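You operate a simulated robot arm through the tools that you are given. There is no shell and no other tool.

Carry out the task below with a simulated robot arm. There is one attempt and no reset: what you move stays moved.

JOB
Press the green magnet shut and put it in the green tray.
Fine: set the press dial to the size printed on it, so that it gets no dents; leave the slide out and the other magnets alone.

It is judged by the outcome, as a careful person would: the job done as asked, and still so three seconds after it is handed in. It fails if anything else is knocked over, pushed out of place, dropped, spilled or broken.

ROBOT AND FRAMES
A 5-joint arm with a two-finger parallel gripper, fixed in place. Base frame: the origin is at the foot of the arm, x ahead of it, y to its left, z up; the work surface is at about z = 0. Readings come in m, degrees, newtons and seconds.
With the tool pointing down near the work surface it reaches from about 0.26 to 0.6 m from the base axis. Its first joint turns from -66.0 to 66.0 degrees. The tool tilts only in the upright plane through the base axis and itself; it spins freely about its own axis. Payload 1.57 kg.
The TCP is the grasp point between the finger pads, 0.03 m short of the fingertips. In the tool frame z runs along the fingers and y along their closing line. The gripper opens to 0.08 m. The fingers are 0.017 m wide and 0.012 m thick; the gripper's body (0.04 by 0.082 m) begins 0.08 m behind the TCP.
Orientation is that of the tool frame in the base frame, as a unit quaternion [w, x, y, z]. With the fingers straight down and closing along the base's y, the tool's x points along the base's -x, its y along +y and its z along -z.

CONTROLS
- The arm moves only by the tool play_rows. Its argument "rows" is a list of rows, each a list of 7 numbers: the shift along the tool's x, y, z in m, then the turn, a rotation vector about the tool's x, y, z in rad, then the finger opening in m, from 0 to 0.08. In form: [[x, y, z, ax, ay, az, claw], ...]. A call has 1 to 20 rows; each row shifts and turns the commanded pose from where the row before left it, along the tool's axes as they then stand. A row lasts 0.2 s, in which the tool goes at most 0.05 m and 8.6 degrees; a call with a longer step from one row to the next is refused whole, and so is a gripper value outside its range. Where a pose cannot be reached the arm comes as near as it can. A force on the tool above 60 N (or 10 N above the force at the start of the call, whichever is more), or a blocked arm, ends the call early, and 0.2 s more pass. Each finger travels about 0.153 m/s and halts on what it meets, pressing with about 36 N; the grip force reading is that of the motor and also rises with nothing between the fingers. The clock runs only during rows and for 0.2 s after the last one: add rows that do not move to give the fingers time. It gives the time, the measured TCP pose, the force on the tool (base axes), the opening and the grip force at its end, in the units of the frame above (readings bear some noise), with the torque about the TCP (base axes, N m) and any sound that the robot's microphone picked up, and new pictures: "pictures" is both (left out), scene, wrist or none.
- Cameras (640 x 400 px; columns grow to the right, rows downward): "scene" is fixed at [0.0356, 0.386, 0.5443]; the picture's right is [-0.80, -0.60, 0.00], its down [-0.23, 0.30, -0.93] and it looks along [0.56, -0.74, -0.37] (base axes); focal length 298 px, centre (320, 200). "wrist" rides on the gripper at [0.072, -0.007, -0.122] in the tool frame; the picture's right is [0.09, 1.00, 0.00], its down [-0.84, 0.08, -0.54] and it looks along [-0.54, 0.05, 0.84] (tool axes); focal length 238 px, centre (320, 200). There is no depth. A picture from a camera that has moved, and an enlarged one, comes with that camera's place and axes in the base frame and with its lens.
- inspect(camera, box): a new picture of the part [left, top, right, bottom] of that camera's present view, enlarged. The clock stands still meanwhile.
- hand_in(): hands the job in; it is judged then, once.

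Places have to be worked out from the pictures, the camera data and where the tool is seen. Open the gripper and draw the arm clear of the work before you hand the job in, unless the task says otherwise.

The tools are called by a JSON object that holds its "name" and its "arguments". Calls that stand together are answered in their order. play_rows: Moves the arm, as the interface text tells. Its arguments: {"type":"object","properties":{"rows":{"type":"array","items":{"type":"array","items":{"type":"number"}}},"pictures":{"type":"string","enum":["both","scene","wrist","none"]}},"required":["rows"]} The other tools are called the same way: inspect (camera, box) takes an enlarged picture of a part of a camera's view; hand_in () hands the job in.

At the start:

```text
time_s: 0.0
tool_pos: [0.2282, -0.2864, 0.4222]
tcp_rot: [0.001, 0.0, 1.0, 0.0]
wrist_force: [-0.1, 1.5, 0.3]
ft_torque: [0.02, -0.02, 0.02]
width: 0.0801
grip_force: 0.2
```

scene: 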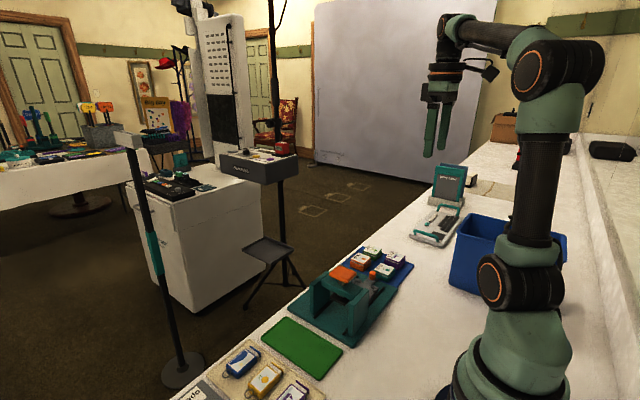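
wrist: 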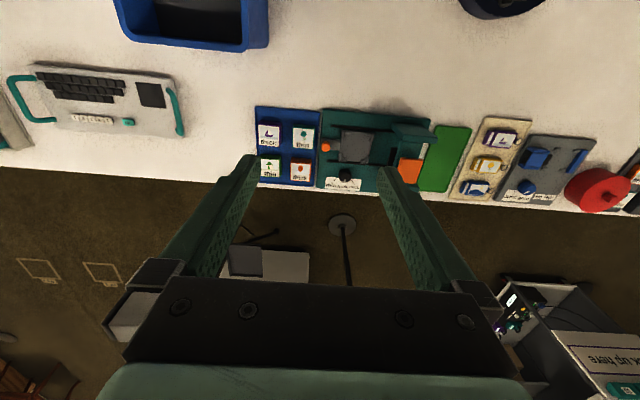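

I'll start by looking closer at the work area in both cameras before moving anything.

{"name": "inspect", "arguments": {"camera": "wrist", "box": [240, 90, 440, 215]}}

{"name": "inspect", "arguments": {"camera": "scene", "box": [240, 220, 440, 345]}}

{"name": "inspect", "arguments": {"camera": "wrist", "box": [420, 90, 640, 228]}}

```text
3.20 times, centred on (340, 152) of wrist
camera zoom: at [0.1565, -0.2949, 0.5436], right [-0.09, 1.0, 0.0], down [0.84, 0.08, 0.54], along [0.54, 0.05, -0.84], focal length 763 px, centre (256, 352)
```

zoom: 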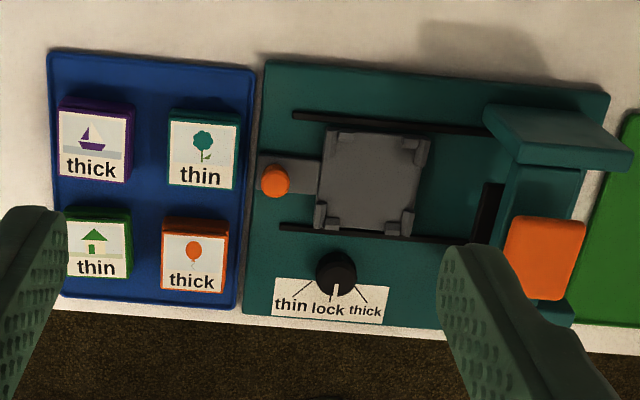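

```text
3.20 times, centred on (340, 282) of scene
camera zoom: at [0.0356, 0.386, 0.5443], right [-0.8, -0.6, 0.0], down [-0.23, 0.3, -0.93], along [0.56, -0.74, -0.37], focal length 953 px, centre (256, -64)
```

zoom: 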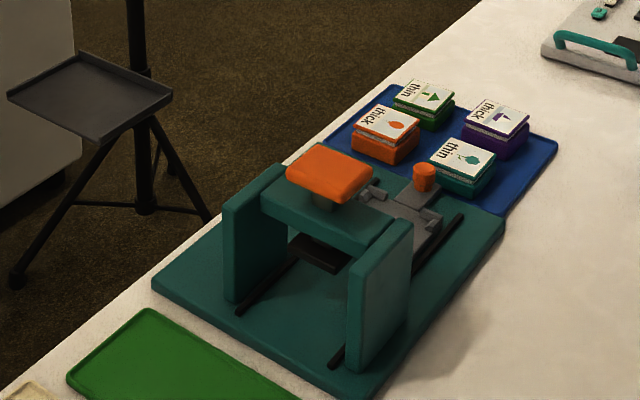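

```text
2.90 times, centred on (530, 159) of wrist
camera zoom: at [0.1565, -0.2949, 0.5436], right [-0.09, 1.0, 0.0], down [0.84, 0.08, 0.54], along [0.54, 0.05, -0.84], focal length 691 px, centre (-289, 319)
```

zoom: 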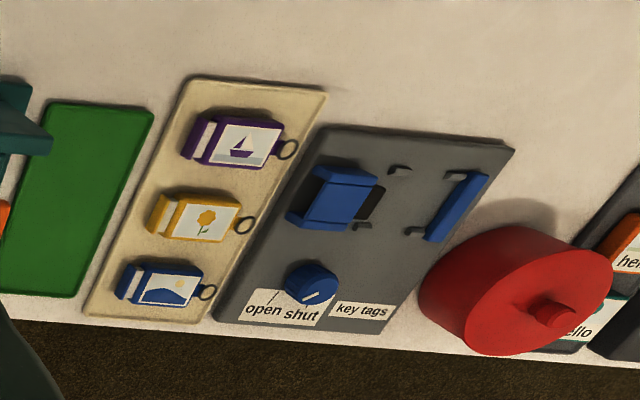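

The green "thin" house magnet sits at about (0.40, -0.39), the nest on its slide is out at about (0.34, -0.20), the dial at about (0.41, -0.21) reads "lock", and the orange press button is at about (0.345, -0.10). I'll zoom in more on each before moving.

{"name": "inspect", "arguments": {"camera": "wrist", "box": [310, 160, 380, 204]}}

{"name": "inspect", "arguments": {"camera": "wrist", "box": [250, 115, 330, 165]}}

{"name": "inspect", "arguments": {"camera": "wrist", "box": [312, 115, 392, 165]}}

{"name": "inspect", "arguments": {"camera": "scene", "box": [350, 238, 414, 278]}}

{"name": "inspect", "arguments": {"camera": "scene", "box": [300, 255, 396, 315]}}

```text
9.09 times, centred on (345, 182) of wrist
camera zoom: at [0.1565, -0.2949, 0.5436], right [-0.09, 1.0, 0.0], down [0.84, 0.08, 0.54], along [0.54, 0.05, -0.84], focal length 2167 px, centre (93, 364)
```

zoom: 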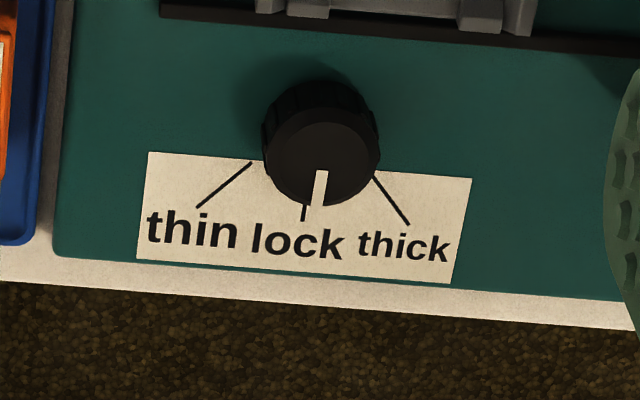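

```text
8.00 times, centred on (290, 140) of wrist
camera zoom: at [0.1565, -0.2949, 0.5436], right [-0.09, 1.0, 0.0], down [0.84, 0.08, 0.54], along [0.54, 0.05, -0.84], focal length 1907 px, centre (560, 680)
```

zoom: 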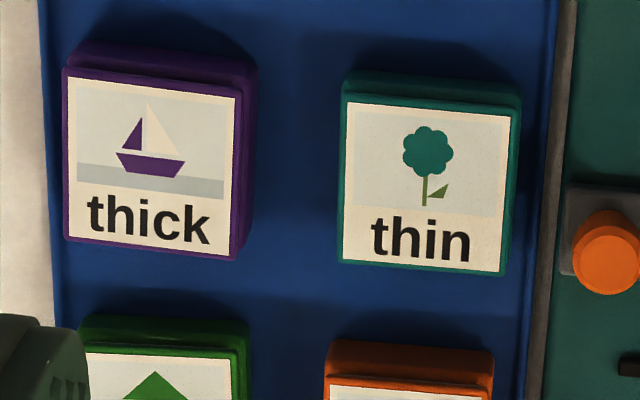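

```text
8.00 times, centred on (352, 140) of wrist
camera zoom: at [0.1565, -0.2949, 0.5436], right [-0.09, 1.0, 0.0], down [0.84, 0.08, 0.54], along [0.54, 0.05, -0.84], focal length 1907 px, centre (64, 680)
```

zoom: 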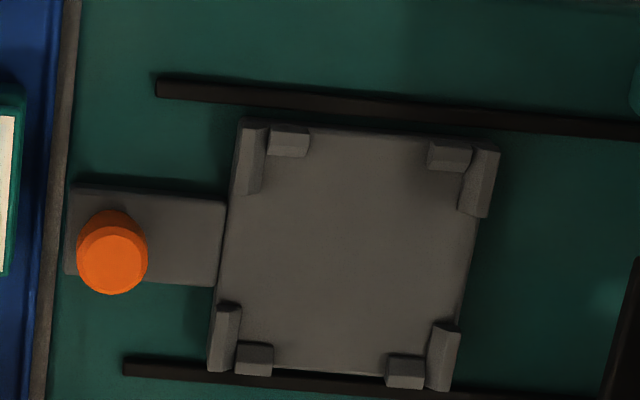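

```text
10.00 times, centred on (382, 258) of scene
camera zoom: at [0.0356, 0.386, 0.5443], right [-0.8, -0.6, 0.0], down [-0.23, 0.3, -0.93], along [0.56, -0.74, -0.37], focal length 2979 px, centre (-300, -380)
```

zoom: 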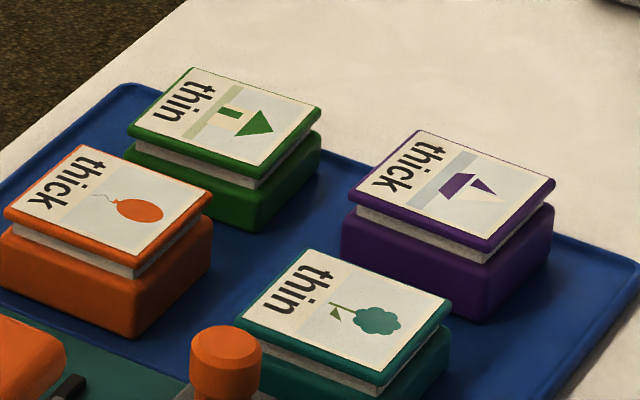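

```text
6.67 times, centred on (348, 285) of scene
camera zoom: at [0.0356, 0.386, 0.5443], right [-0.8, -0.6, 0.0], down [-0.23, 0.3, -0.93], along [0.56, -0.74, -0.37], focal length 1986 px, centre (133, -367)
```

zoom: 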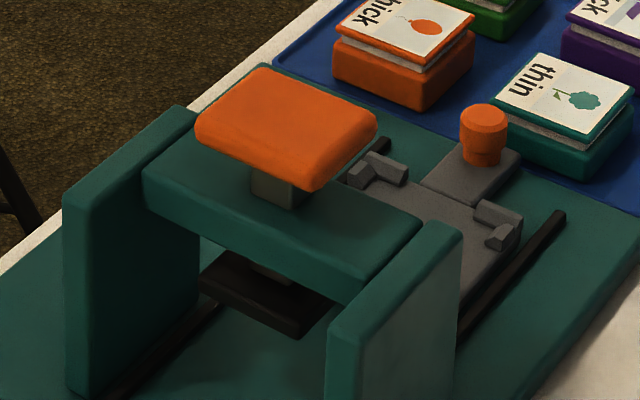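

The knob is about 0.028 m across, centred near (0.409, -0.211) with its top at about z 0.04, and the tick for "thin" lies about 40° clockwise of "lock". I'll move to hover above the dial, high enough to clear everything, and look again.

{"name": "play_rows", "arguments": {"rows": [[-0.0226, 0.0094, 0.034, 0, 0, 0, 0.06], [-0.0226, 0.0094, 0.034, 0, 0, 0, 0.06], [-0.0226, 0.0094, 0.034, 0, 0, 0, 0.06], [-0.0226, 0.0094, 0.034, 0, 0, 0, 0.06], [-0.0226, 0.0094, 0.034, 0, 0, 0, 0.06], [-0.0226, 0.0094, 0.034, 0, 0, 0, 0.06], [-0.0226, 0.0094, 0.034, 0, 0, 0, 0.06], [-0.0226, 0.0094, 0.034, 0, 0, 0, 0.06], [0, 0, 0, 0, 0, 0, 0.06]]}}

```text
time_s: 2.0
tool_pos: [0.41, -0.2124, 0.1483]
tcp_rot: [0.0, 0.0, 1.0, 0.0]
wrist_force: [0.2, 0.5, -0.5]
ft_torque: [0.03, 0.0, 0.0]
width: 0.0599
grip_force: 0.0
camera wrist: at [0.3388, -0.2205, 0.2696], right [-0.09, 1.0, 0.0], down [0.84, 0.08, 0.54], along [0.54, 0.05, -0.84], focal length 238 px, centre (320, 200)
```

scene: 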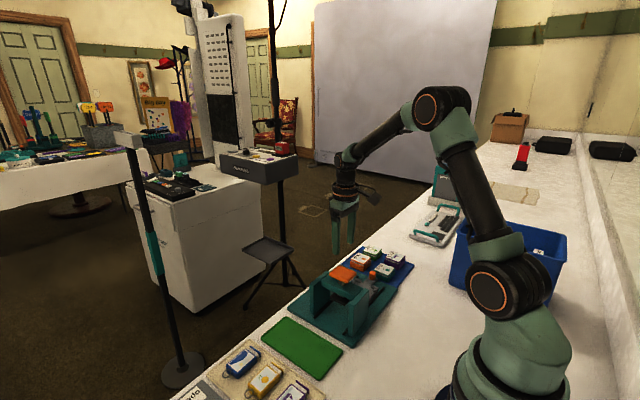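
wrist: 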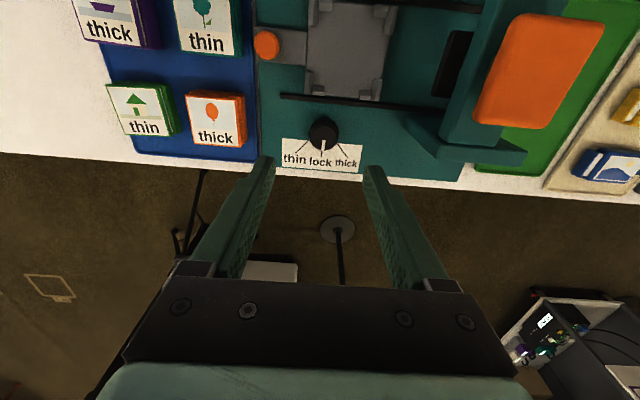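

The arm is hovering as planned. I'll zoom on the dial and the magnets from here to refine positions.

{"name": "inspect", "arguments": {"camera": "wrist", "box": [264, 100, 376, 170]}}

{"name": "inspect", "arguments": {"camera": "wrist", "box": [90, 0, 282, 120]}}

{"name": "inspect", "arguments": {"camera": "wrist", "box": [240, 0, 400, 100]}}

{"name": "inspect", "arguments": {"camera": "wrist", "box": [400, 0, 624, 140]}}

```text
5.71 times, centred on (320, 135) of wrist
camera zoom: at [0.3388, -0.2205, 0.2696], right [-0.09, 1.0, 0.0], down [0.84, 0.08, 0.54], along [0.54, 0.05, -0.84], focal length 1362 px, centre (320, 571)
```

zoom: 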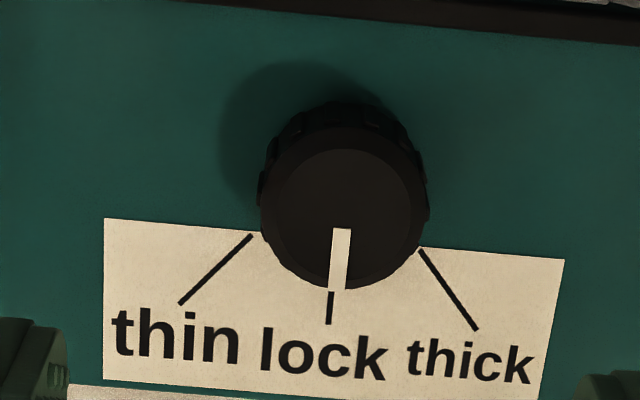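

```text
3.33 times, centred on (186, 60) of wrist
camera zoom: at [0.3388, -0.2205, 0.2696], right [-0.09, 1.0, 0.0], down [0.84, 0.08, 0.54], along [0.54, 0.05, -0.84], focal length 794 px, centre (767, 667)
```

zoom: 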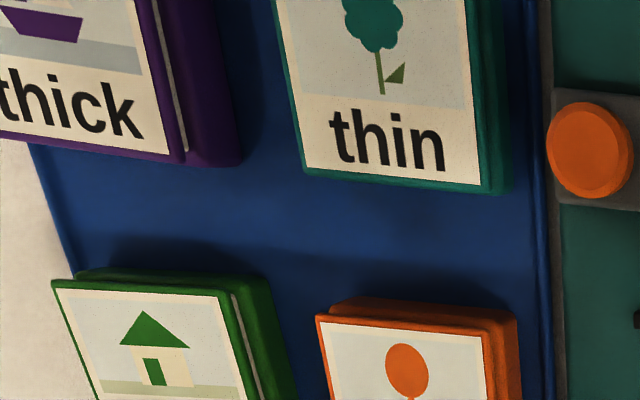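

```text
4.00 times, centred on (320, 50) of wrist
camera zoom: at [0.3388, -0.2205, 0.2696], right [-0.09, 1.0, 0.0], down [0.84, 0.08, 0.54], along [0.54, 0.05, -0.84], focal length 953 px, centre (320, 800)
```

zoom: 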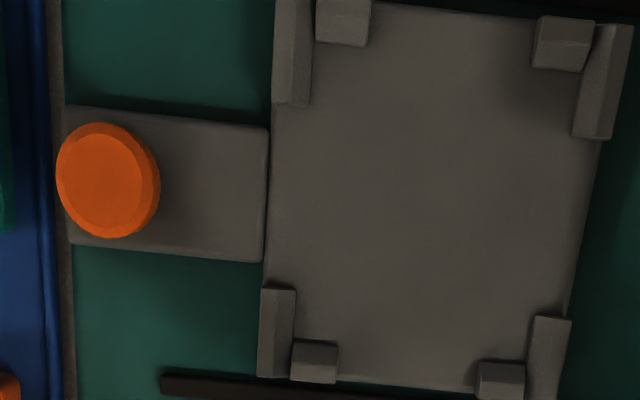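

```text
2.86 times, centred on (512, 70) of wrist
camera zoom: at [0.3388, -0.2205, 0.2696], right [-0.09, 1.0, 0.0], down [0.84, 0.08, 0.54], along [0.54, 0.05, -0.84], focal length 681 px, centre (-229, 571)
```

zoom: 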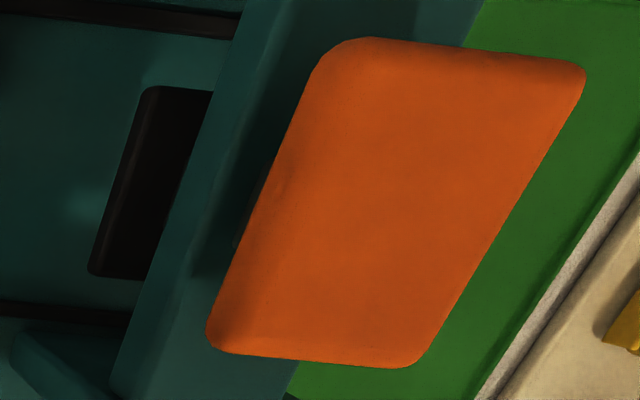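

Both views agree the dial axis is at about (0.409, -0.210) with the "thin" tick 41° clockwise of "lock". I'll pre-spin the gripper 21° the other way, narrow it to 0.05 and come down around the knob, with the fingertips stopping about 2 cm up.

{"name": "play_rows", "arguments": {"rows": [[-0.0005, 0.001, 0.0, 0, 0, -0.12, 0.05], [0, 0, 0.03, 0, 0, -0.12, 0.05], [0, 0, 0.03, 0, 0, -0.12, 0.05], [0, 0, 0.02, 0, 0, 0, 0.05], [0, 0, 0.015, 0, 0, 0, 0.05], [0, 0, 0.005, 0, 0, 0, 0.05], [0, 0, 0, 0, 0, 0, 0.05]]}}

```text
time_s: 3.6
tool_pos: [0.4098, -0.2122, 0.0504]
tcp_rot: [0.0, -0.18, 0.984, 0.0]
wrist_force: [0.7, 0.2, 0.2]
ft_torque: [0.01, -0.03, 0.01]
width: 0.05
grip_force: 0.0
camera wrist: at [0.3451, -0.245, 0.171], right [-0.44, 0.9, 0.0], down [0.76, 0.37, 0.54], along [0.49, 0.24, -0.84], focal length 238 px, centre (320, 200)
```

scene: 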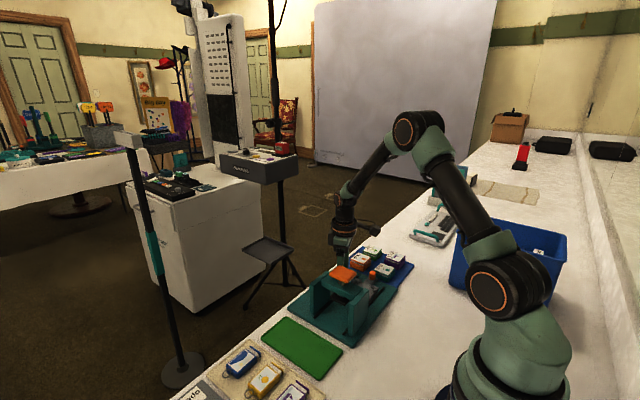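
wrist: 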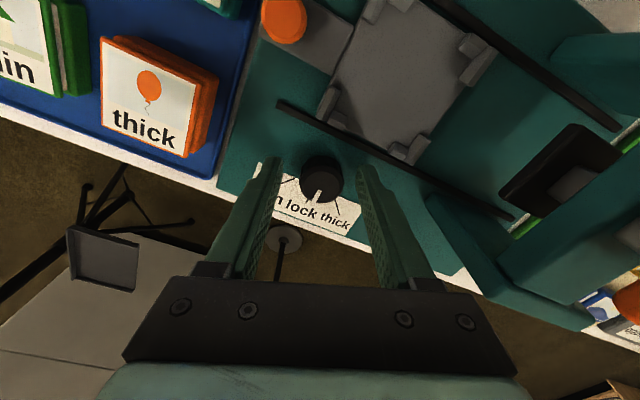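

The knob appears between the fingertips; I'll check the clearance close up before closing.

{"name": "inspect", "arguments": {"camera": "wrist", "box": [248, 130, 392, 220]}}

{"name": "inspect", "arguments": {"camera": "scene", "box": [310, 210, 406, 270]}}

```text
4.44 times, centred on (320, 175) of wrist
camera zoom: at [0.3451, -0.245, 0.171], right [-0.44, 0.9, 0.0], down [0.76, 0.37, 0.54], along [0.49, 0.24, -0.84], focal length 1059 px, centre (320, 311)
```

zoom: 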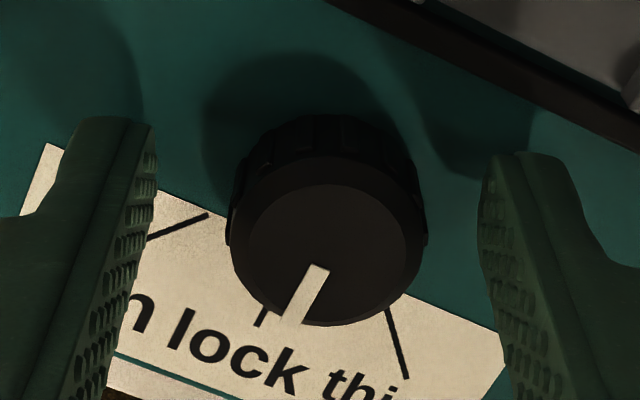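

```text
6.67 times, centred on (358, 240) of scene
camera zoom: at [0.0356, 0.386, 0.5443], right [-0.8, -0.6, 0.0], down [-0.23, 0.3, -0.93], along [0.56, -0.74, -0.37], focal length 1986 px, centre (67, -67)
```

zoom: 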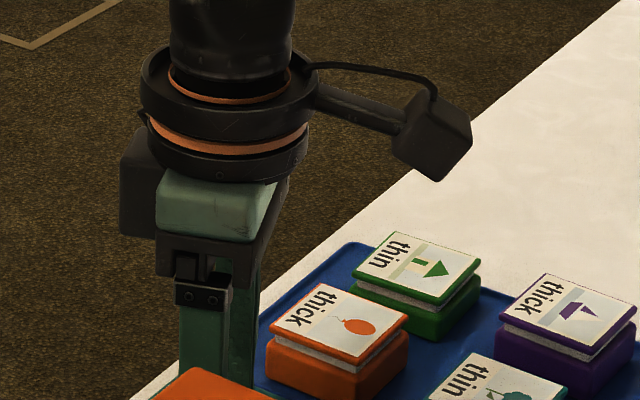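

The knob is centred between the fingertips with clearance on both sides. I'll close on it and check the grip.

{"name": "play_rows", "arguments": {"rows": [[0, 0, 0, 0, 0, 0, 0.036], [0, 0, 0, 0, 0, 0, 0.02], [0, 0, 0, 0, 0, 0, 0.02]], "pictures": "wrist"}}

```text
time_s: 4.4
tool_pos: [0.4085, -0.211, 0.0487]
tcp_rot: [-0.002, -0.181, 0.983, 0.002]
wrist_force: [-5.6, 17.8, 6.1]
ft_torque: [0.53, 0.15, 0.11]
width: 0.0292
grip_force: 39.2
camera wrist: at [0.3448, -0.2441, 0.171], right [-0.44, 0.9, 0.0], down [0.76, 0.37, 0.54], along [0.48, 0.24, -0.84], focal length 238 px, centre (320, 200)
```

wrist: 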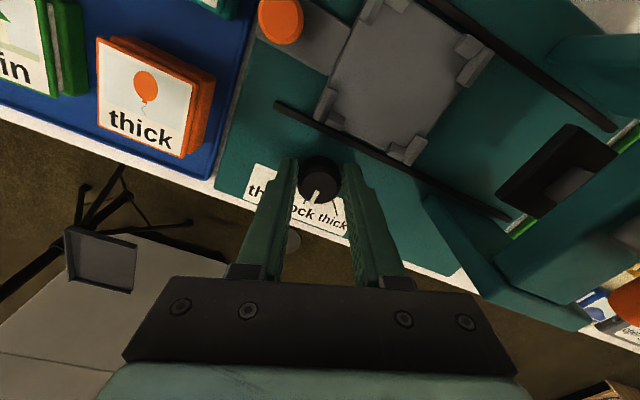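

The knob is gripped (width 0.029). A side force of about 18 N says the knob sits slightly to tool +y, so I'll shift 1 mm that way, then turn about 41° clockwise towards "thin".

{"name": "play_rows", "arguments": {"rows": [[0, 0.001, 0, 0, 0, 0, 0.02], [0, 0, 0, 0, 0, 0.12, 0.02], [0, 0, 0, 0, 0, 0.12, 0.02], [0, 0, 0, 0, 0, 0.12, 0.02], [0, 0, 0, 0, 0, 0.12, 0.02], [0, 0, 0, 0, 0, 0.12, 0.02], [0, 0, 0, 0, 0, 0.12, 0.02], [0, 0, 0, 0, 0, 0, 0.02]], "pictures": "wrist"}}

```text
time_s: 6.2
tool_pos: [0.4099, -0.2065, 0.0493]
tcp_rot: [-0.003, 0.175, 0.985, 0.001]
wrist_force: [8.6, 43.8, -0.3]
ft_torque: [1.38, 0.58, 0.3]
width: 0.0292
grip_force: 39.7
camera wrist: at [0.3413, -0.1888, 0.1712], right [0.26, 0.97, 0.0], down [0.81, -0.22, 0.54], along [0.52, -0.14, -0.84], focal length 238 px, centre (320, 200)
```

wrist: 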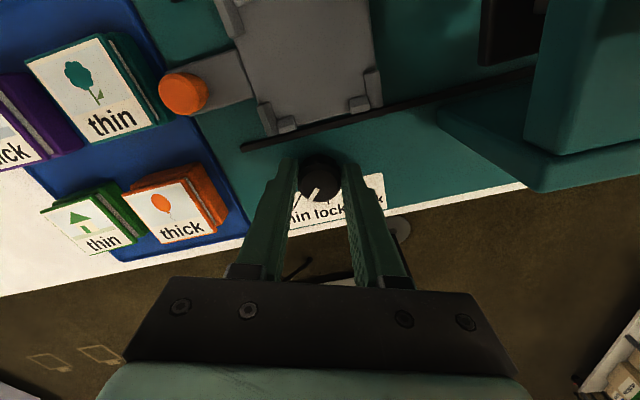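

The side force grew to about 44 N while turning, which suggests the knob axis is a few mm further out in x than the gripper's. I'll check where the pointer now is.

{"name": "inspect", "arguments": {"camera": "wrist", "box": [264, 140, 392, 220]}}

```text
5.00 times, centred on (328, 180) of wrist
camera zoom: at [0.3413, -0.1888, 0.1712], right [0.26, 0.97, 0.0], down [0.81, -0.22, 0.54], along [0.52, -0.14, -0.84], focal length 1192 px, centre (280, 300)
```

zoom: 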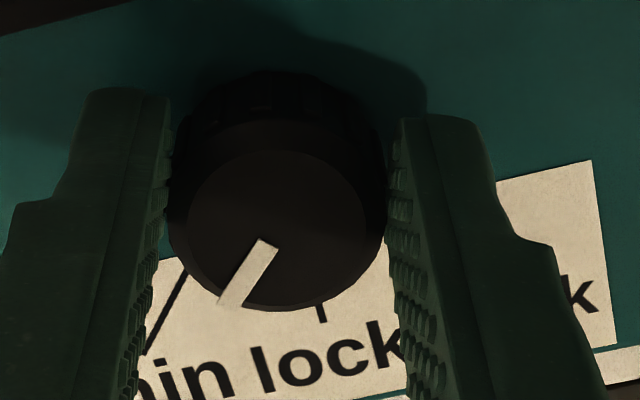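

The pointer now lies parallel to the "thin" tick (both about -41° to -43°). I'll relieve the side load by shifting about 3 mm in +y, open the fingers, then lift straight up.

{"name": "play_rows", "arguments": {"rows": [[0.001, 0.0028, 0, 0, 0, 0, 0.02], [0, 0, 0, 0, 0, 0, 0.05], [0, 0, 0, 0, 0, 0, 0.05], [0, 0, -0.03, 0, 0, 0, 0.05], [0, 0, -0.04, 0, 0, -0.12, 0.05], [0, 0, -0.03, 0, 0, -0.12, 0.05], [0, 0, 0, 0, 0, -0.12, 0.05], [0, 0, 0, 0, 0, 0, 0.05]], "pictures": "wrist"}}

{"name": "inspect", "arguments": {"camera": "wrist", "box": [264, 100, 376, 170]}}

```text
time_s: 8.0
tool_pos: [0.4071, -0.2063, 0.1483]
tcp_rot: [0.0, -0.001, 1.0, 0.0]
wrist_force: [0.5, 0.1, 0.1]
ft_torque: [0.01, 0.06, 0.01]
width: 0.0501
grip_force: 0.0
camera wrist: at [0.336, -0.214, 0.2698], right [-0.09, 1.0, 0.0], down [0.84, 0.08, 0.54], along [0.54, 0.05, -0.84], focal length 238 px, centre (320, 200)
```

wrist: 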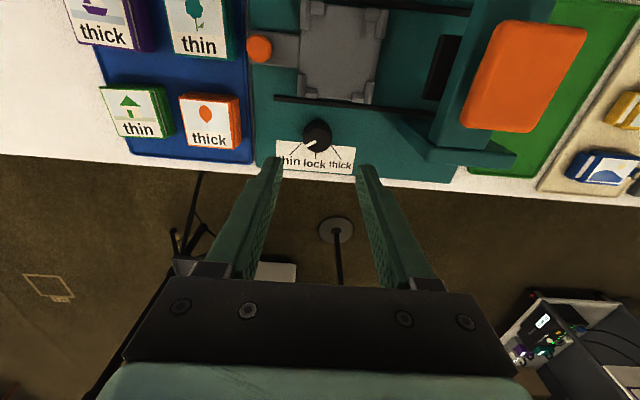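

```text
5.71 times, centred on (320, 135) of wrist
camera zoom: at [0.336, -0.214, 0.2698], right [-0.09, 1.0, 0.0], down [0.84, 0.08, 0.54], along [0.54, 0.05, -0.84], focal length 1362 px, centre (320, 571)
```

zoom: 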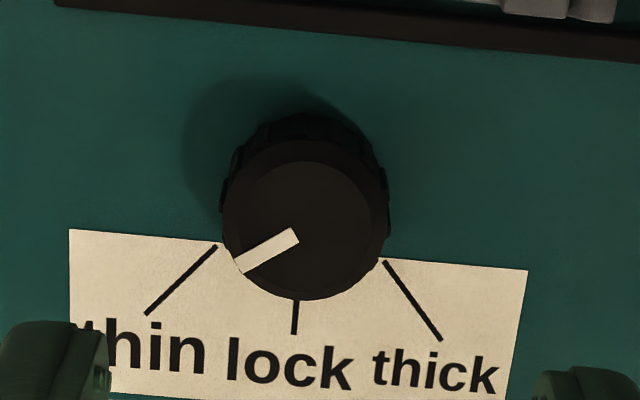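

After release the pointer reads about -52°, roughly 11° past the "thin" tick, probably dragged by the off-centre grip. I'll recentre on the knob at about (0.413, -0.208), regrip and turn it back by about 11°.

{"name": "play_rows", "arguments": {"rows": [[-0.0038, -0.0015, 0.02, 0, 0, 0.1, 0.05], [0, 0, 0.03, 0, 0, 0, 0.05], [0, 0, 0.03, 0, 0, 0, 0.05], [0, 0, 0.02, 0, 0, 0, 0.05], [0, 0, 0, 0, 0, 0, 0.05], [0, 0, 0, 0, 0, 0, 0.034], [0, 0, 0, 0, 0, 0, 0.02], [0, 0, 0, 0, 0, 0, 0.02]], "pictures": "wrist"}}

{"name": "inspect", "arguments": {"camera": "wrist", "box": [256, 140, 384, 220]}}

```text
time_s: 9.8
tool_pos: [0.4123, -0.2078, 0.0484]
tcp_rot: [0.001, 0.049, 0.999, 0.0]
wrist_force: [2.8, 8.7, -1.4]
ft_torque: [0.27, -0.06, 0.03]
width: 0.0291
grip_force: 39.3
camera wrist: at [0.3403, -0.2084, 0.1714], right [0.01, 1.0, 0.0], down [0.84, -0.01, 0.54], along [0.54, 0.0, -0.84], focal length 238 px, centre (320, 200)
```

wrist: 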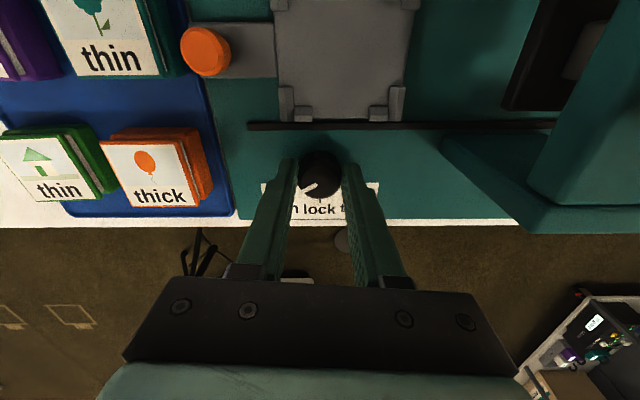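

```text
5.00 times, centred on (320, 180) of wrist
camera zoom: at [0.3403, -0.2084, 0.1714], right [0.01, 1.0, 0.0], down [0.84, -0.01, 0.54], along [0.54, 0.0, -0.84], focal length 1192 px, centre (320, 300)
```

zoom: 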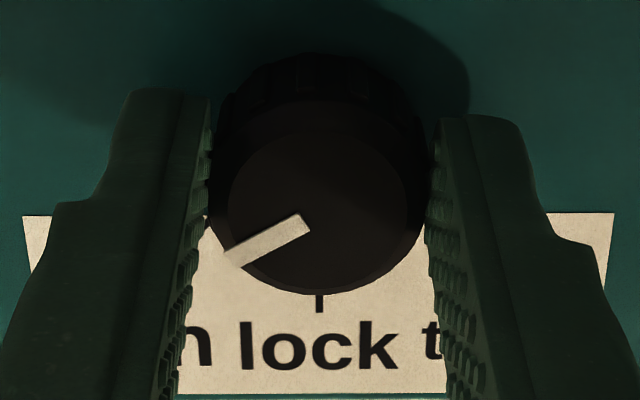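

While gripped, the pointer reads about -58°, so it needs to come back about 17–18°. I'll turn by -0.3 rad and look while still holding it.

{"name": "play_rows", "arguments": {"rows": [[0, 0.0006, 0, 0, 0, -0.1, 0.02], [0, 0, 0, 0, 0, -0.1, 0.02], [0, 0, 0, 0, 0, -0.1, 0.02], [0, 0, 0, 0, 0, 0, 0.02]], "pictures": "wrist"}}

{"name": "inspect", "arguments": {"camera": "wrist", "box": [256, 140, 384, 220]}}

```text
time_s: 10.8
tool_pos: [0.4124, -0.2093, 0.049]
tcp_rot: [0.0, -0.099, 0.995, -0.001]
wrist_force: [-6.4, -17.7, -11.6]
ft_torque: [-0.54, 0.63, -0.09]
width: 0.0292
grip_force: 39.1
camera wrist: at [0.3434, -0.2307, 0.1714], right [-0.29, 0.96, 0.0], down [0.81, 0.24, 0.54], along [0.52, 0.16, -0.84], focal length 238 px, centre (320, 200)
```

wrist: 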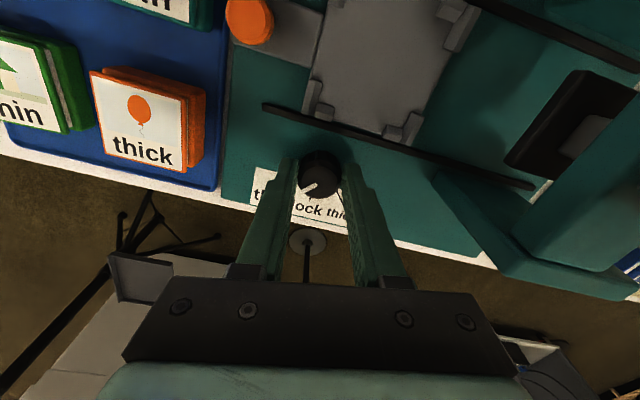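

```text
5.00 times, centred on (320, 180) of wrist
camera zoom: at [0.3434, -0.2307, 0.1714], right [-0.29, 0.96, 0.0], down [0.81, 0.24, 0.54], along [0.52, 0.16, -0.84], focal length 1192 px, centre (320, 300)
```

zoom: 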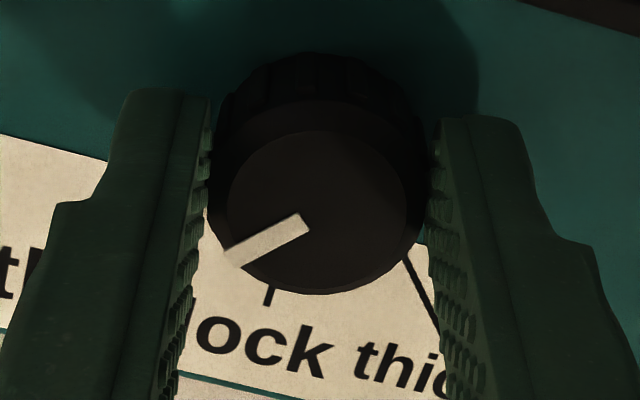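

The knob turned with the gripper and the pointer is back at about -43°, on the "thin" tick. I'll null the residual forces before opening so the release doesn't drag it again.

{"name": "play_rows", "arguments": {"rows": [[0.0008, -0.0013, 0, 0, 0, 0, 0.02], [0, 0, 0, 0, 0, 0, 0.02]], "pictures": "none"}}

```text
time_s: 11.4
tool_pos: [0.412, -0.2086, 0.05]
tcp_rot: [0.0, -0.101, 0.995, 0.0]
wrist_force: [-2.5, -7.4, -13.8]
ft_torque: [-0.2, -0.21, 0.02]
width: 0.0292
grip_force: 38.8
```

Forces have more than halved; one more small correction (including about 1 mm down for the -14 N vertical pull), then open and lift.

{"name": "play_rows", "arguments": {"rows": [[0.0003, -0.0006, 0.001, 0, 0, 0, 0.02], [0, 0, 0, 0, 0, 0, 0.02], [0, 0, 0, 0, 0, 0, 0.05], [0, 0, 0, 0, 0, 0, 0.05], [0, 0, -0.03, 0, 0, 0, 0.05], [0, 0, -0.04, 0, 0, 0.1, 0.05], [0, 0, -0.03, 0, 0, 0.1, 0.05], [0, 0, 0, 0, 0, 0, 0.05]], "pictures": "wrist"}}

{"name": "inspect", "arguments": {"camera": "wrist", "box": [264, 100, 376, 170]}}

```text
time_s: 13.2
tool_pos: [0.4106, -0.2089, 0.1473]
tcp_rot: [0.0, 0.001, 1.0, -0.001]
wrist_force: [0.3, -0.7, 0.2]
ft_torque: [-0.01, 0.03, 0.0]
width: 0.05
grip_force: 0.1
camera wrist: at [0.3405, -0.2175, 0.2694], right [-0.09, 1.0, 0.0], down [0.84, 0.08, 0.54], along [0.54, 0.05, -0.84], focal length 238 px, centre (320, 200)
```

wrist: 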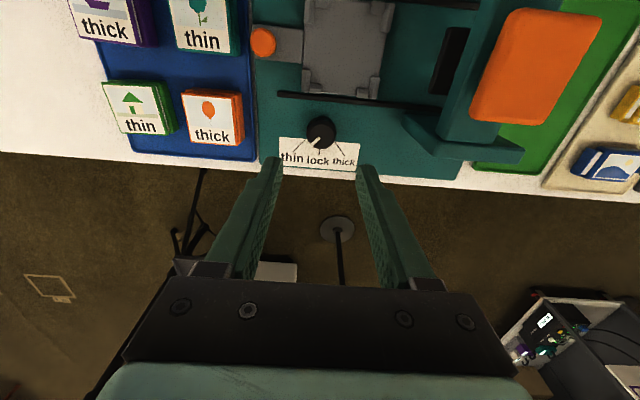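

```text
5.71 times, centred on (320, 135) of wrist
camera zoom: at [0.3405, -0.2175, 0.2694], right [-0.09, 1.0, 0.0], down [0.84, 0.08, 0.54], along [0.54, 0.05, -0.84], focal length 1362 px, centre (320, 571)
```

zoom: 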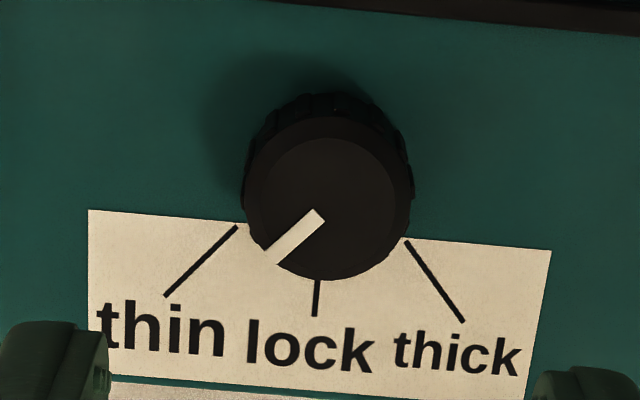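

The pointer now lies parallel to the "thin" tick, so the dial is set. Next is the green magnet; I'll rise and move to hover near it, keeping well above its neighbours, and look.

{"name": "play_rows", "arguments": {"rows": [[0, -0.03, -0.02, 0, 0, 0, 0.06], [0, -0.045, -0.01, 0, 0, 0, 0.06], [0.005, -0.045, 0, 0, 0, 0, 0.06], [0.005, -0.045, 0, 0, 0, 0, 0.06], [0, -0.015, 0, 0, 0, 0, 0.06], [0, 0, 0, 0, 0, 0, 0.06]], "pictures": "wrist"}}

{"name": "inspect", "arguments": {"camera": "wrist", "box": [240, 70, 432, 190]}}

```text
time_s: 14.6
tool_pos: [0.4047, -0.3894, 0.1779]
tcp_rot: [-0.001, 0.0, 1.0, 0.0]
wrist_force: [1.0, -1.2, -0.4]
ft_torque: [-0.02, 0.01, 0.0]
width: 0.0601
grip_force: 0.2
camera wrist: at [0.3331, -0.3979, 0.3003], right [-0.09, 1.0, 0.0], down [0.84, 0.08, 0.54], along [0.54, 0.05, -0.84], focal length 238 px, centre (320, 200)
```

wrist: 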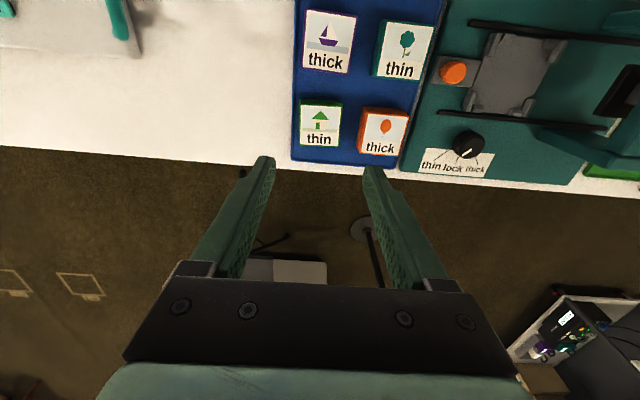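

```text
3.33 times, centred on (336, 130) of wrist
camera zoom: at [0.3331, -0.3979, 0.3003], right [-0.09, 1.0, 0.0], down [0.84, 0.08, 0.54], along [0.54, 0.05, -0.84], focal length 794 px, centre (267, 433)
```

zoom: 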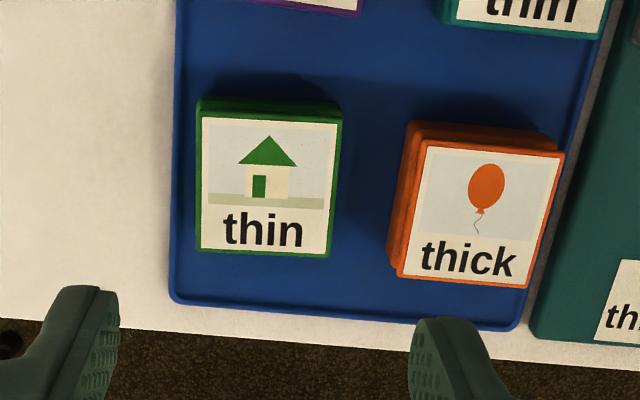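

The green magnet is about 0.047 m square, rotated about 2°, almost directly under the TCP. The gap to the orange one in y is too tight for a finger, while in x there is about 28 mm to the purple one, so I'll spin the gripper about -92° to close along x (camera to the -y side) and look.

{"name": "play_rows", "arguments": {"rows": [[-0.002, -0.0007, 0, 0, 0, -0.146, 0.062], [0, 0, 0, 0, 0, -0.146, 0.062], [0, 0, 0, 0, 0, -0.146, 0.062], [0, 0, 0, 0, 0, -0.146, 0.062], [0, 0, 0, 0, 0, -0.146, 0.062], [0, 0, 0, 0, 0, -0.146, 0.062], [0, 0, 0, 0, 0, -0.146, 0.062], [0, 0, 0, 0, 0, -0.146, 0.062], [0, 0, 0, 0, 0, -0.146, 0.062], [0, 0, 0, 0, 0, -0.146, 0.062], [0, 0, 0, 0, 0, -0.146, 0.062], [0, 0, 0, 0, 0, 0, 0.062]]}}

{"name": "inspect", "arguments": {"camera": "wrist", "box": [240, 80, 432, 200]}}

```text
time_s: 17.2
tool_pos: [0.4045, -0.3907, 0.1787]
tcp_rot: [0.0, 0.721, -0.693, 0.0]
wrist_force: [-0.2, -0.3, 0.5]
ft_torque: [0.04, -0.02, 0.01]
width: 0.062
grip_force: 0.1
camera wrist: at [0.4138, -0.4632, 0.301], right [-0.99, -0.13, 0.0], down [-0.11, 0.83, 0.54], along [-0.07, 0.54, -0.84], focal length 238 px, centre (320, 200)
```

scene: 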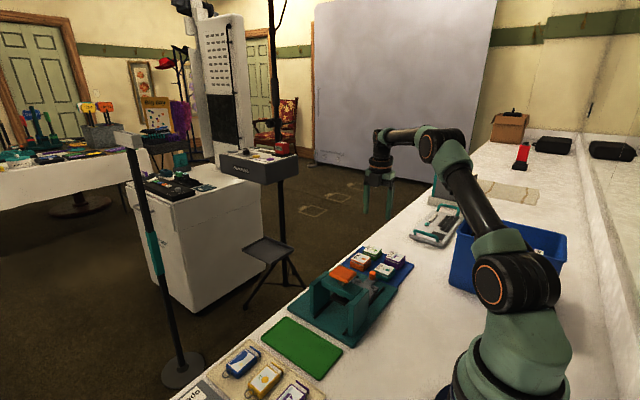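
wrist: 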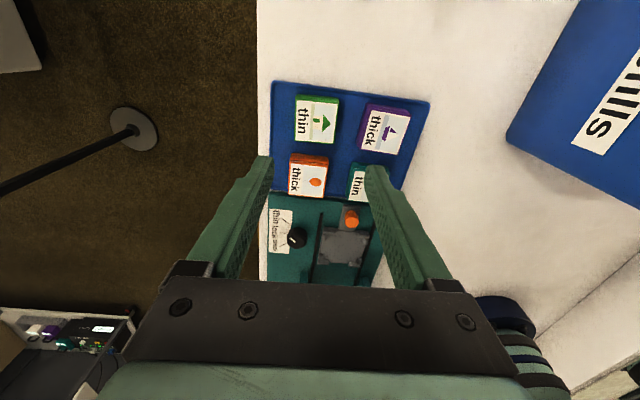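

```text
3.33 times, centred on (336, 140) of wrist
camera zoom: at [0.4138, -0.4632, 0.301], right [-0.99, -0.13, 0.0], down [-0.11, 0.83, 0.54], along [-0.07, 0.54, -0.84], focal length 794 px, centre (267, 400)
```

zoom: 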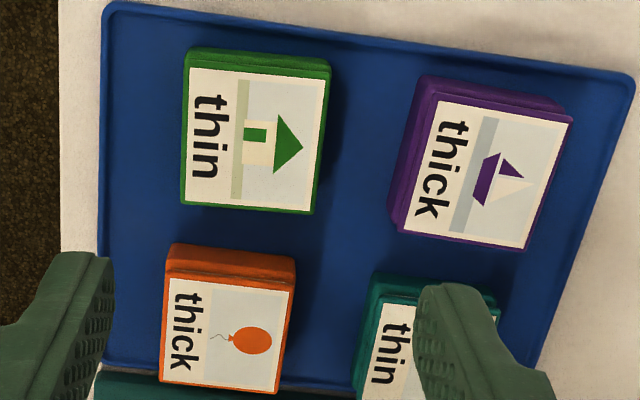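

Both views put the magnet within a few mm of the tool axis, about 4 mm further in +x. I'll shift that and descend to TCP z ≈ 0.10, with the fingertips still well above all the magnets, to re-measure more closely.

{"name": "play_rows", "arguments": {"rows": [[0, -0.004, 0.02, 0, 0, 0, 0.062], [0, 0, 0.03, 0, 0, 0, 0.062], [0, 0, 0.029, 0, 0, 0, 0.062], [0, 0, 0, 0, 0, 0, 0.062], [0, 0, 0, 0, 0, 0, 0.062]]}}

{"name": "inspect", "arguments": {"camera": "wrist", "box": [224, 90, 416, 210]}}

{"name": "inspect", "arguments": {"camera": "scene", "box": [340, 190, 420, 240]}}

```text
time_s: 18.4
tool_pos: [0.4081, -0.3917, 0.1001]
tcp_rot: [0.0, 0.72, -0.694, -0.001]
wrist_force: [-0.4, -1.0, 0.2]
ft_torque: [-0.04, -0.01, 0.0]
width: 0.0622
grip_force: 0.2
camera wrist: at [0.4177, -0.4647, 0.2227], right [-0.99, -0.13, 0.0], down [-0.11, 0.83, 0.54], along [-0.07, 0.54, -0.84], focal length 238 px, centre (320, 200)
```

scene: 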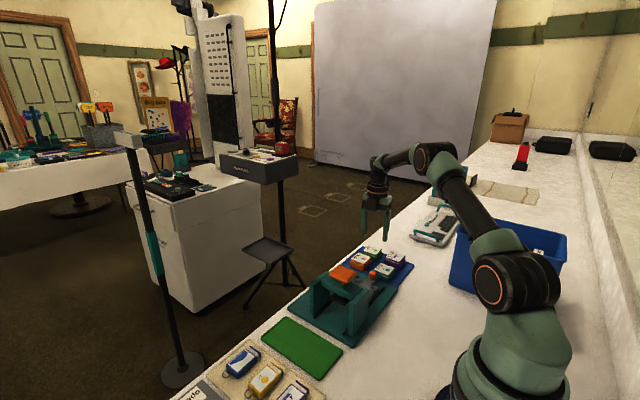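
wrist: 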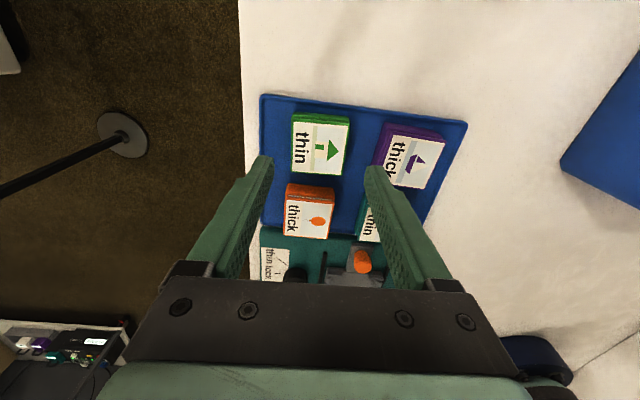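

```text
3.33 times, centred on (320, 150) of wrist
camera zoom: at [0.4177, -0.4647, 0.2227], right [-0.99, -0.13, 0.0], down [-0.11, 0.83, 0.54], along [-0.07, 0.54, -0.84], focal length 794 px, centre (320, 367)
```

zoom: 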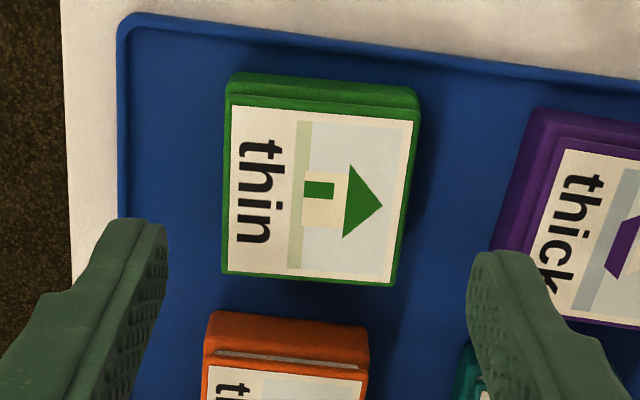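

```text
8.00 times, centred on (380, 215) of scene
camera zoom: at [0.0356, 0.386, 0.5443], right [-0.8, -0.6, 0.0], down [-0.23, 0.3, -0.93], along [0.56, -0.74, -0.37], focal length 2383 px, centre (-160, 80)
```

zoom: 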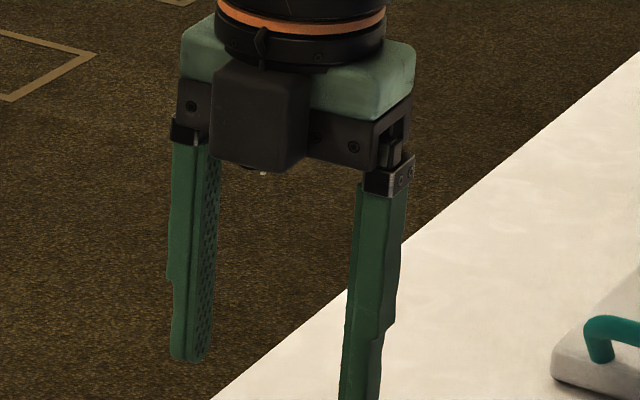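

The magnet top works out at about z 0.039, with roughly 2 mm left in +x and 2–3 mm in -y. I'll correct by half to two thirds of that and descend until the fingertips are just above the magnet top, then check.

{"name": "play_rows", "arguments": {"rows": [[0.002, -0.0015, 0.01, 0, 0, 0, 0.062], [0, 0, 0.008, 0, 0, 0, 0.062], [0, 0, 0, 0, 0, 0, 0.062]], "pictures": "wrist"}}

{"name": "inspect", "arguments": {"camera": "wrist", "box": [224, 100, 416, 220]}}

```text
time_s: 19.2
tool_pos: [0.4088, -0.3921, 0.0828]
tcp_rot: [0.0, 0.72, -0.694, 0.0]
wrist_force: [-1.3, 0.0, 0.0]
ft_torque: [0.0, -0.05, -0.02]
width: 0.0621
grip_force: 0.0
camera wrist: at [0.4193, -0.4657, 0.2044], right [-0.99, -0.13, 0.0], down [-0.11, 0.83, 0.54], along [-0.07, 0.54, -0.84], focal length 238 px, centre (320, 200)
```

wrist: 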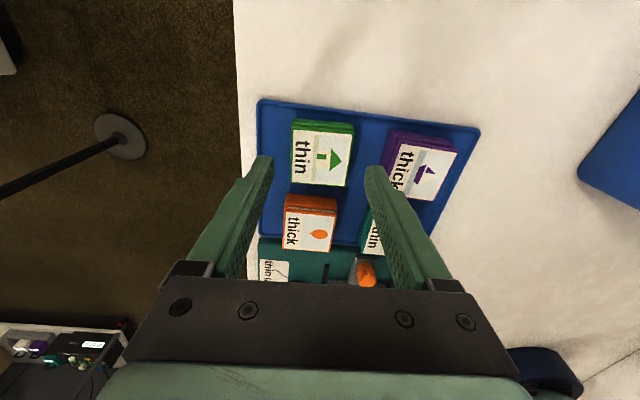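

```text
3.33 times, centred on (320, 160) of wrist
camera zoom: at [0.4193, -0.4657, 0.2044], right [-0.99, -0.13, 0.0], down [-0.11, 0.83, 0.54], along [-0.07, 0.54, -0.84], focal length 794 px, centre (320, 333)
```

zoom: 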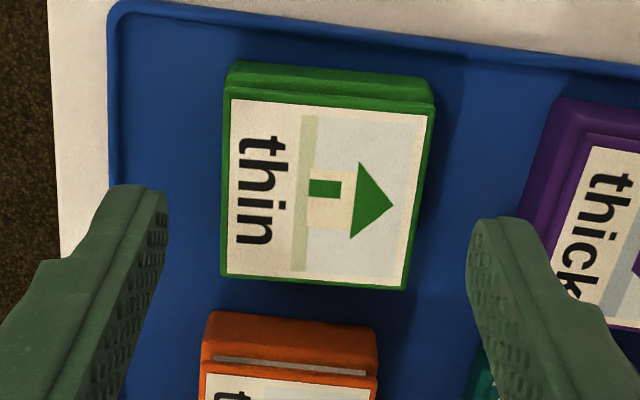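

The magnet is centred between the fingers within about 1 mm, and the inner finger has about 8 mm to the purple magnet. I'll nudge 1 mm in -y and descend to TCP z ≈ 0.043, with the tips about 13 mm up so both halves get held.

{"name": "play_rows", "arguments": {"rows": [[0.001, -0.0003, 0.012, 0, 0, 0, 0.062], [0, 0, 0.014, 0, 0, 0, 0.062], [0, 0, 0.013, 0, 0, 0, 0.062], [0, 0, 0, 0, 0, 0, 0.062]]}}

{"name": "inspect", "arguments": {"camera": "wrist", "box": [224, 110, 416, 230]}}

{"name": "inspect", "arguments": {"camera": "scene", "box": [340, 215, 420, 265]}}

```text
time_s: 20.2
tool_pos: [0.4103, -0.3939, 0.0434]
tcp_rot: [0.0, 0.72, -0.694, 0.0]
wrist_force: [-0.8, 0.2, -1.0]
ft_torque: [0.02, 0.02, 0.0]
width: 0.0623
grip_force: 0.0
camera wrist: at [0.4201, -0.4672, 0.1646], right [-0.99, -0.13, 0.0], down [-0.11, 0.83, 0.54], along [-0.07, 0.54, -0.84], focal length 238 px, centre (320, 200)
```

scene: 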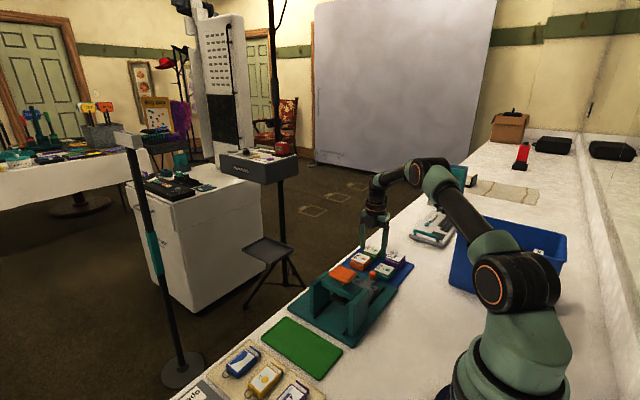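
wrist: 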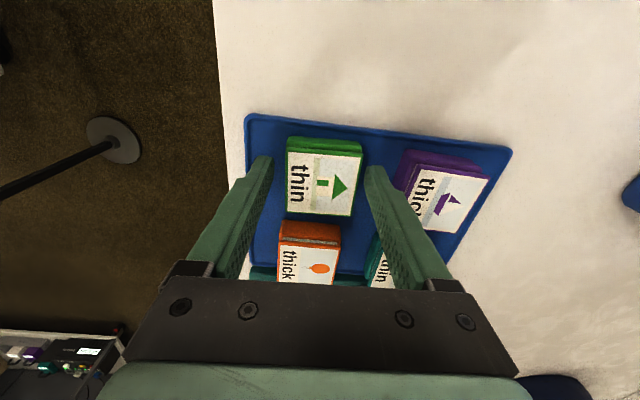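

```text
3.33 times, centred on (320, 170) of wrist
camera zoom: at [0.4201, -0.4672, 0.1646], right [-0.99, -0.13, 0.0], down [-0.11, 0.83, 0.54], along [-0.07, 0.54, -0.84], focal length 794 px, centre (320, 300)
```

zoom: 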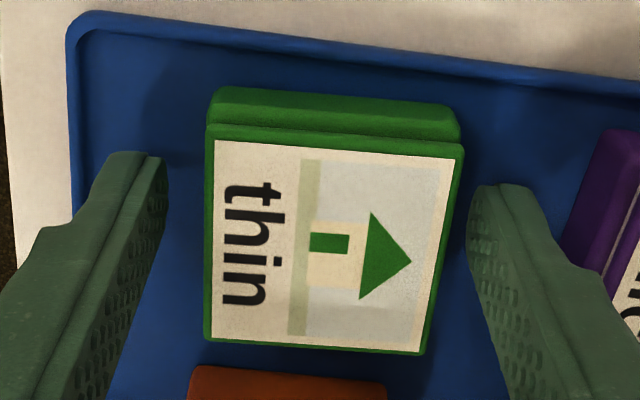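

```text
8.00 times, centred on (380, 240) of scene
camera zoom: at [0.0356, 0.386, 0.5443], right [-0.8, -0.6, 0.0], down [-0.23, 0.3, -0.93], along [0.56, -0.74, -0.37], focal length 2383 px, centre (-160, -120)
```

zoom: 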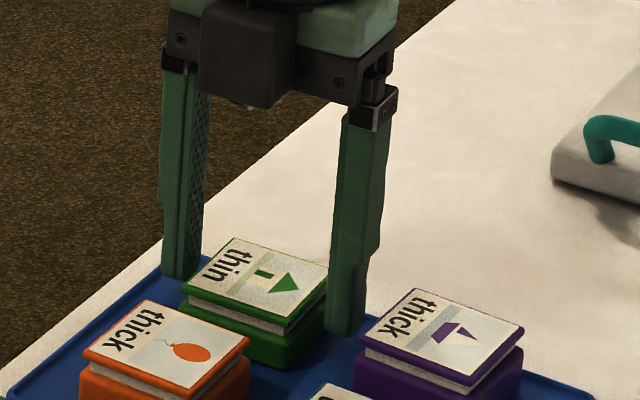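

The fingers straddle the magnet on its x sides, centred across, about 1.5 mm off along the pads. I'll nudge that and close.

{"name": "play_rows", "arguments": {"rows": [[0.0015, 0, 0, 0, 0, 0, 0.062], [0, 0, 0, 0, 0, 0, 0.056], [0, 0, 0, 0, 0, 0, 0.05], [0, 0, 0, 0, 0, 0, 0.044], [0, 0, 0, 0, 0, 0, 0.04], [0, 0, 0, 0, 0, 0, 0.04]]}}

{"name": "inspect", "arguments": {"camera": "scene", "box": [340, 215, 420, 265]}}

{"name": "inspect", "arguments": {"camera": "wrist", "box": [224, 110, 416, 230]}}

```text
time_s: 21.6
tool_pos: [0.4109, -0.3951, 0.0424]
tcp_rot: [0.0, 0.72, -0.694, 0.0]
wrist_force: [-0.3, 0.0, 0.5]
ft_torque: [-0.02, 0.0, 0.02]
width: 0.0487
grip_force: 36.7
camera wrist: at [0.42, -0.4679, 0.1648], right [-0.99, -0.13, 0.0], down [-0.11, 0.83, 0.54], along [-0.07, 0.54, -0.84], focal length 238 px, centre (320, 200)
```

scene: 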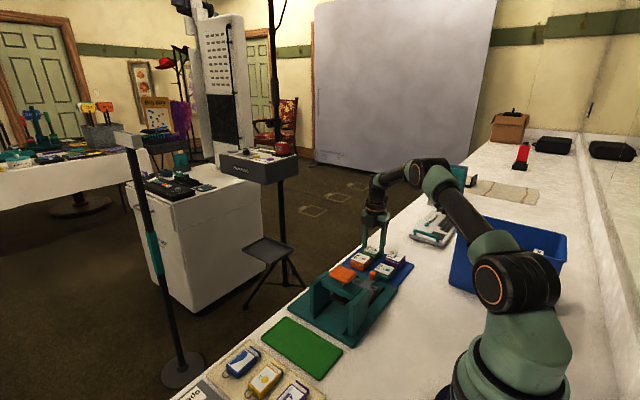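
wrist: 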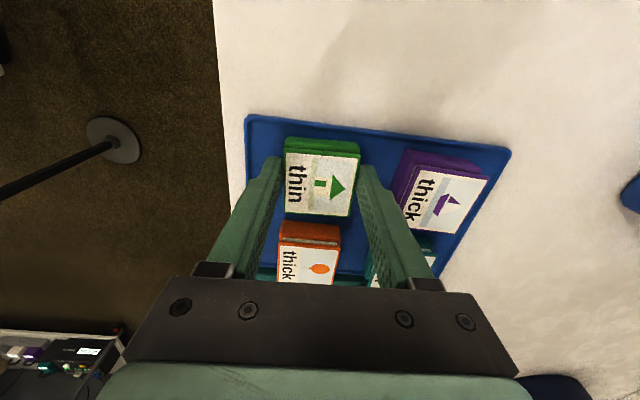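

```text
8.00 times, centred on (380, 240) of scene
camera zoom: at [0.0356, 0.386, 0.5443], right [-0.8, -0.6, 0.0], down [-0.23, 0.3, -0.93], along [0.56, -0.74, -0.37], focal length 2383 px, centre (-160, -120)
```

zoom: 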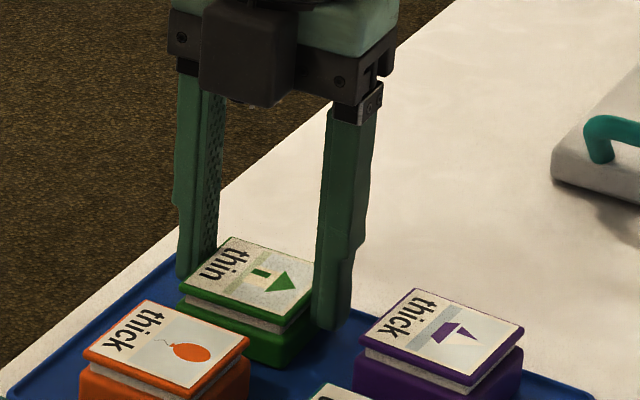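

```text
3.33 times, centred on (320, 170) of wrist
camera zoom: at [0.42, -0.4679, 0.1648], right [-0.99, -0.13, 0.0], down [-0.11, 0.83, 0.54], along [-0.07, 0.54, -0.84], focal length 794 px, centre (320, 300)
```

zoom: 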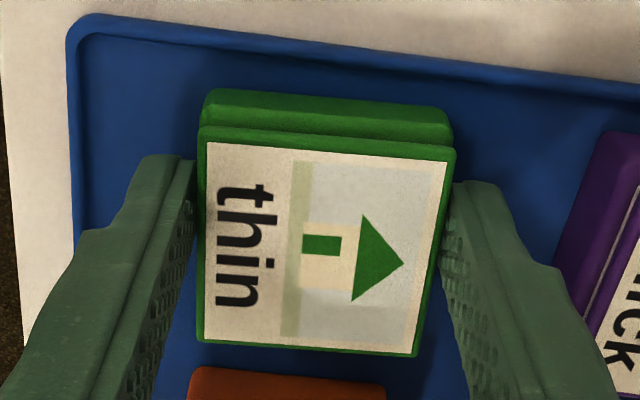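

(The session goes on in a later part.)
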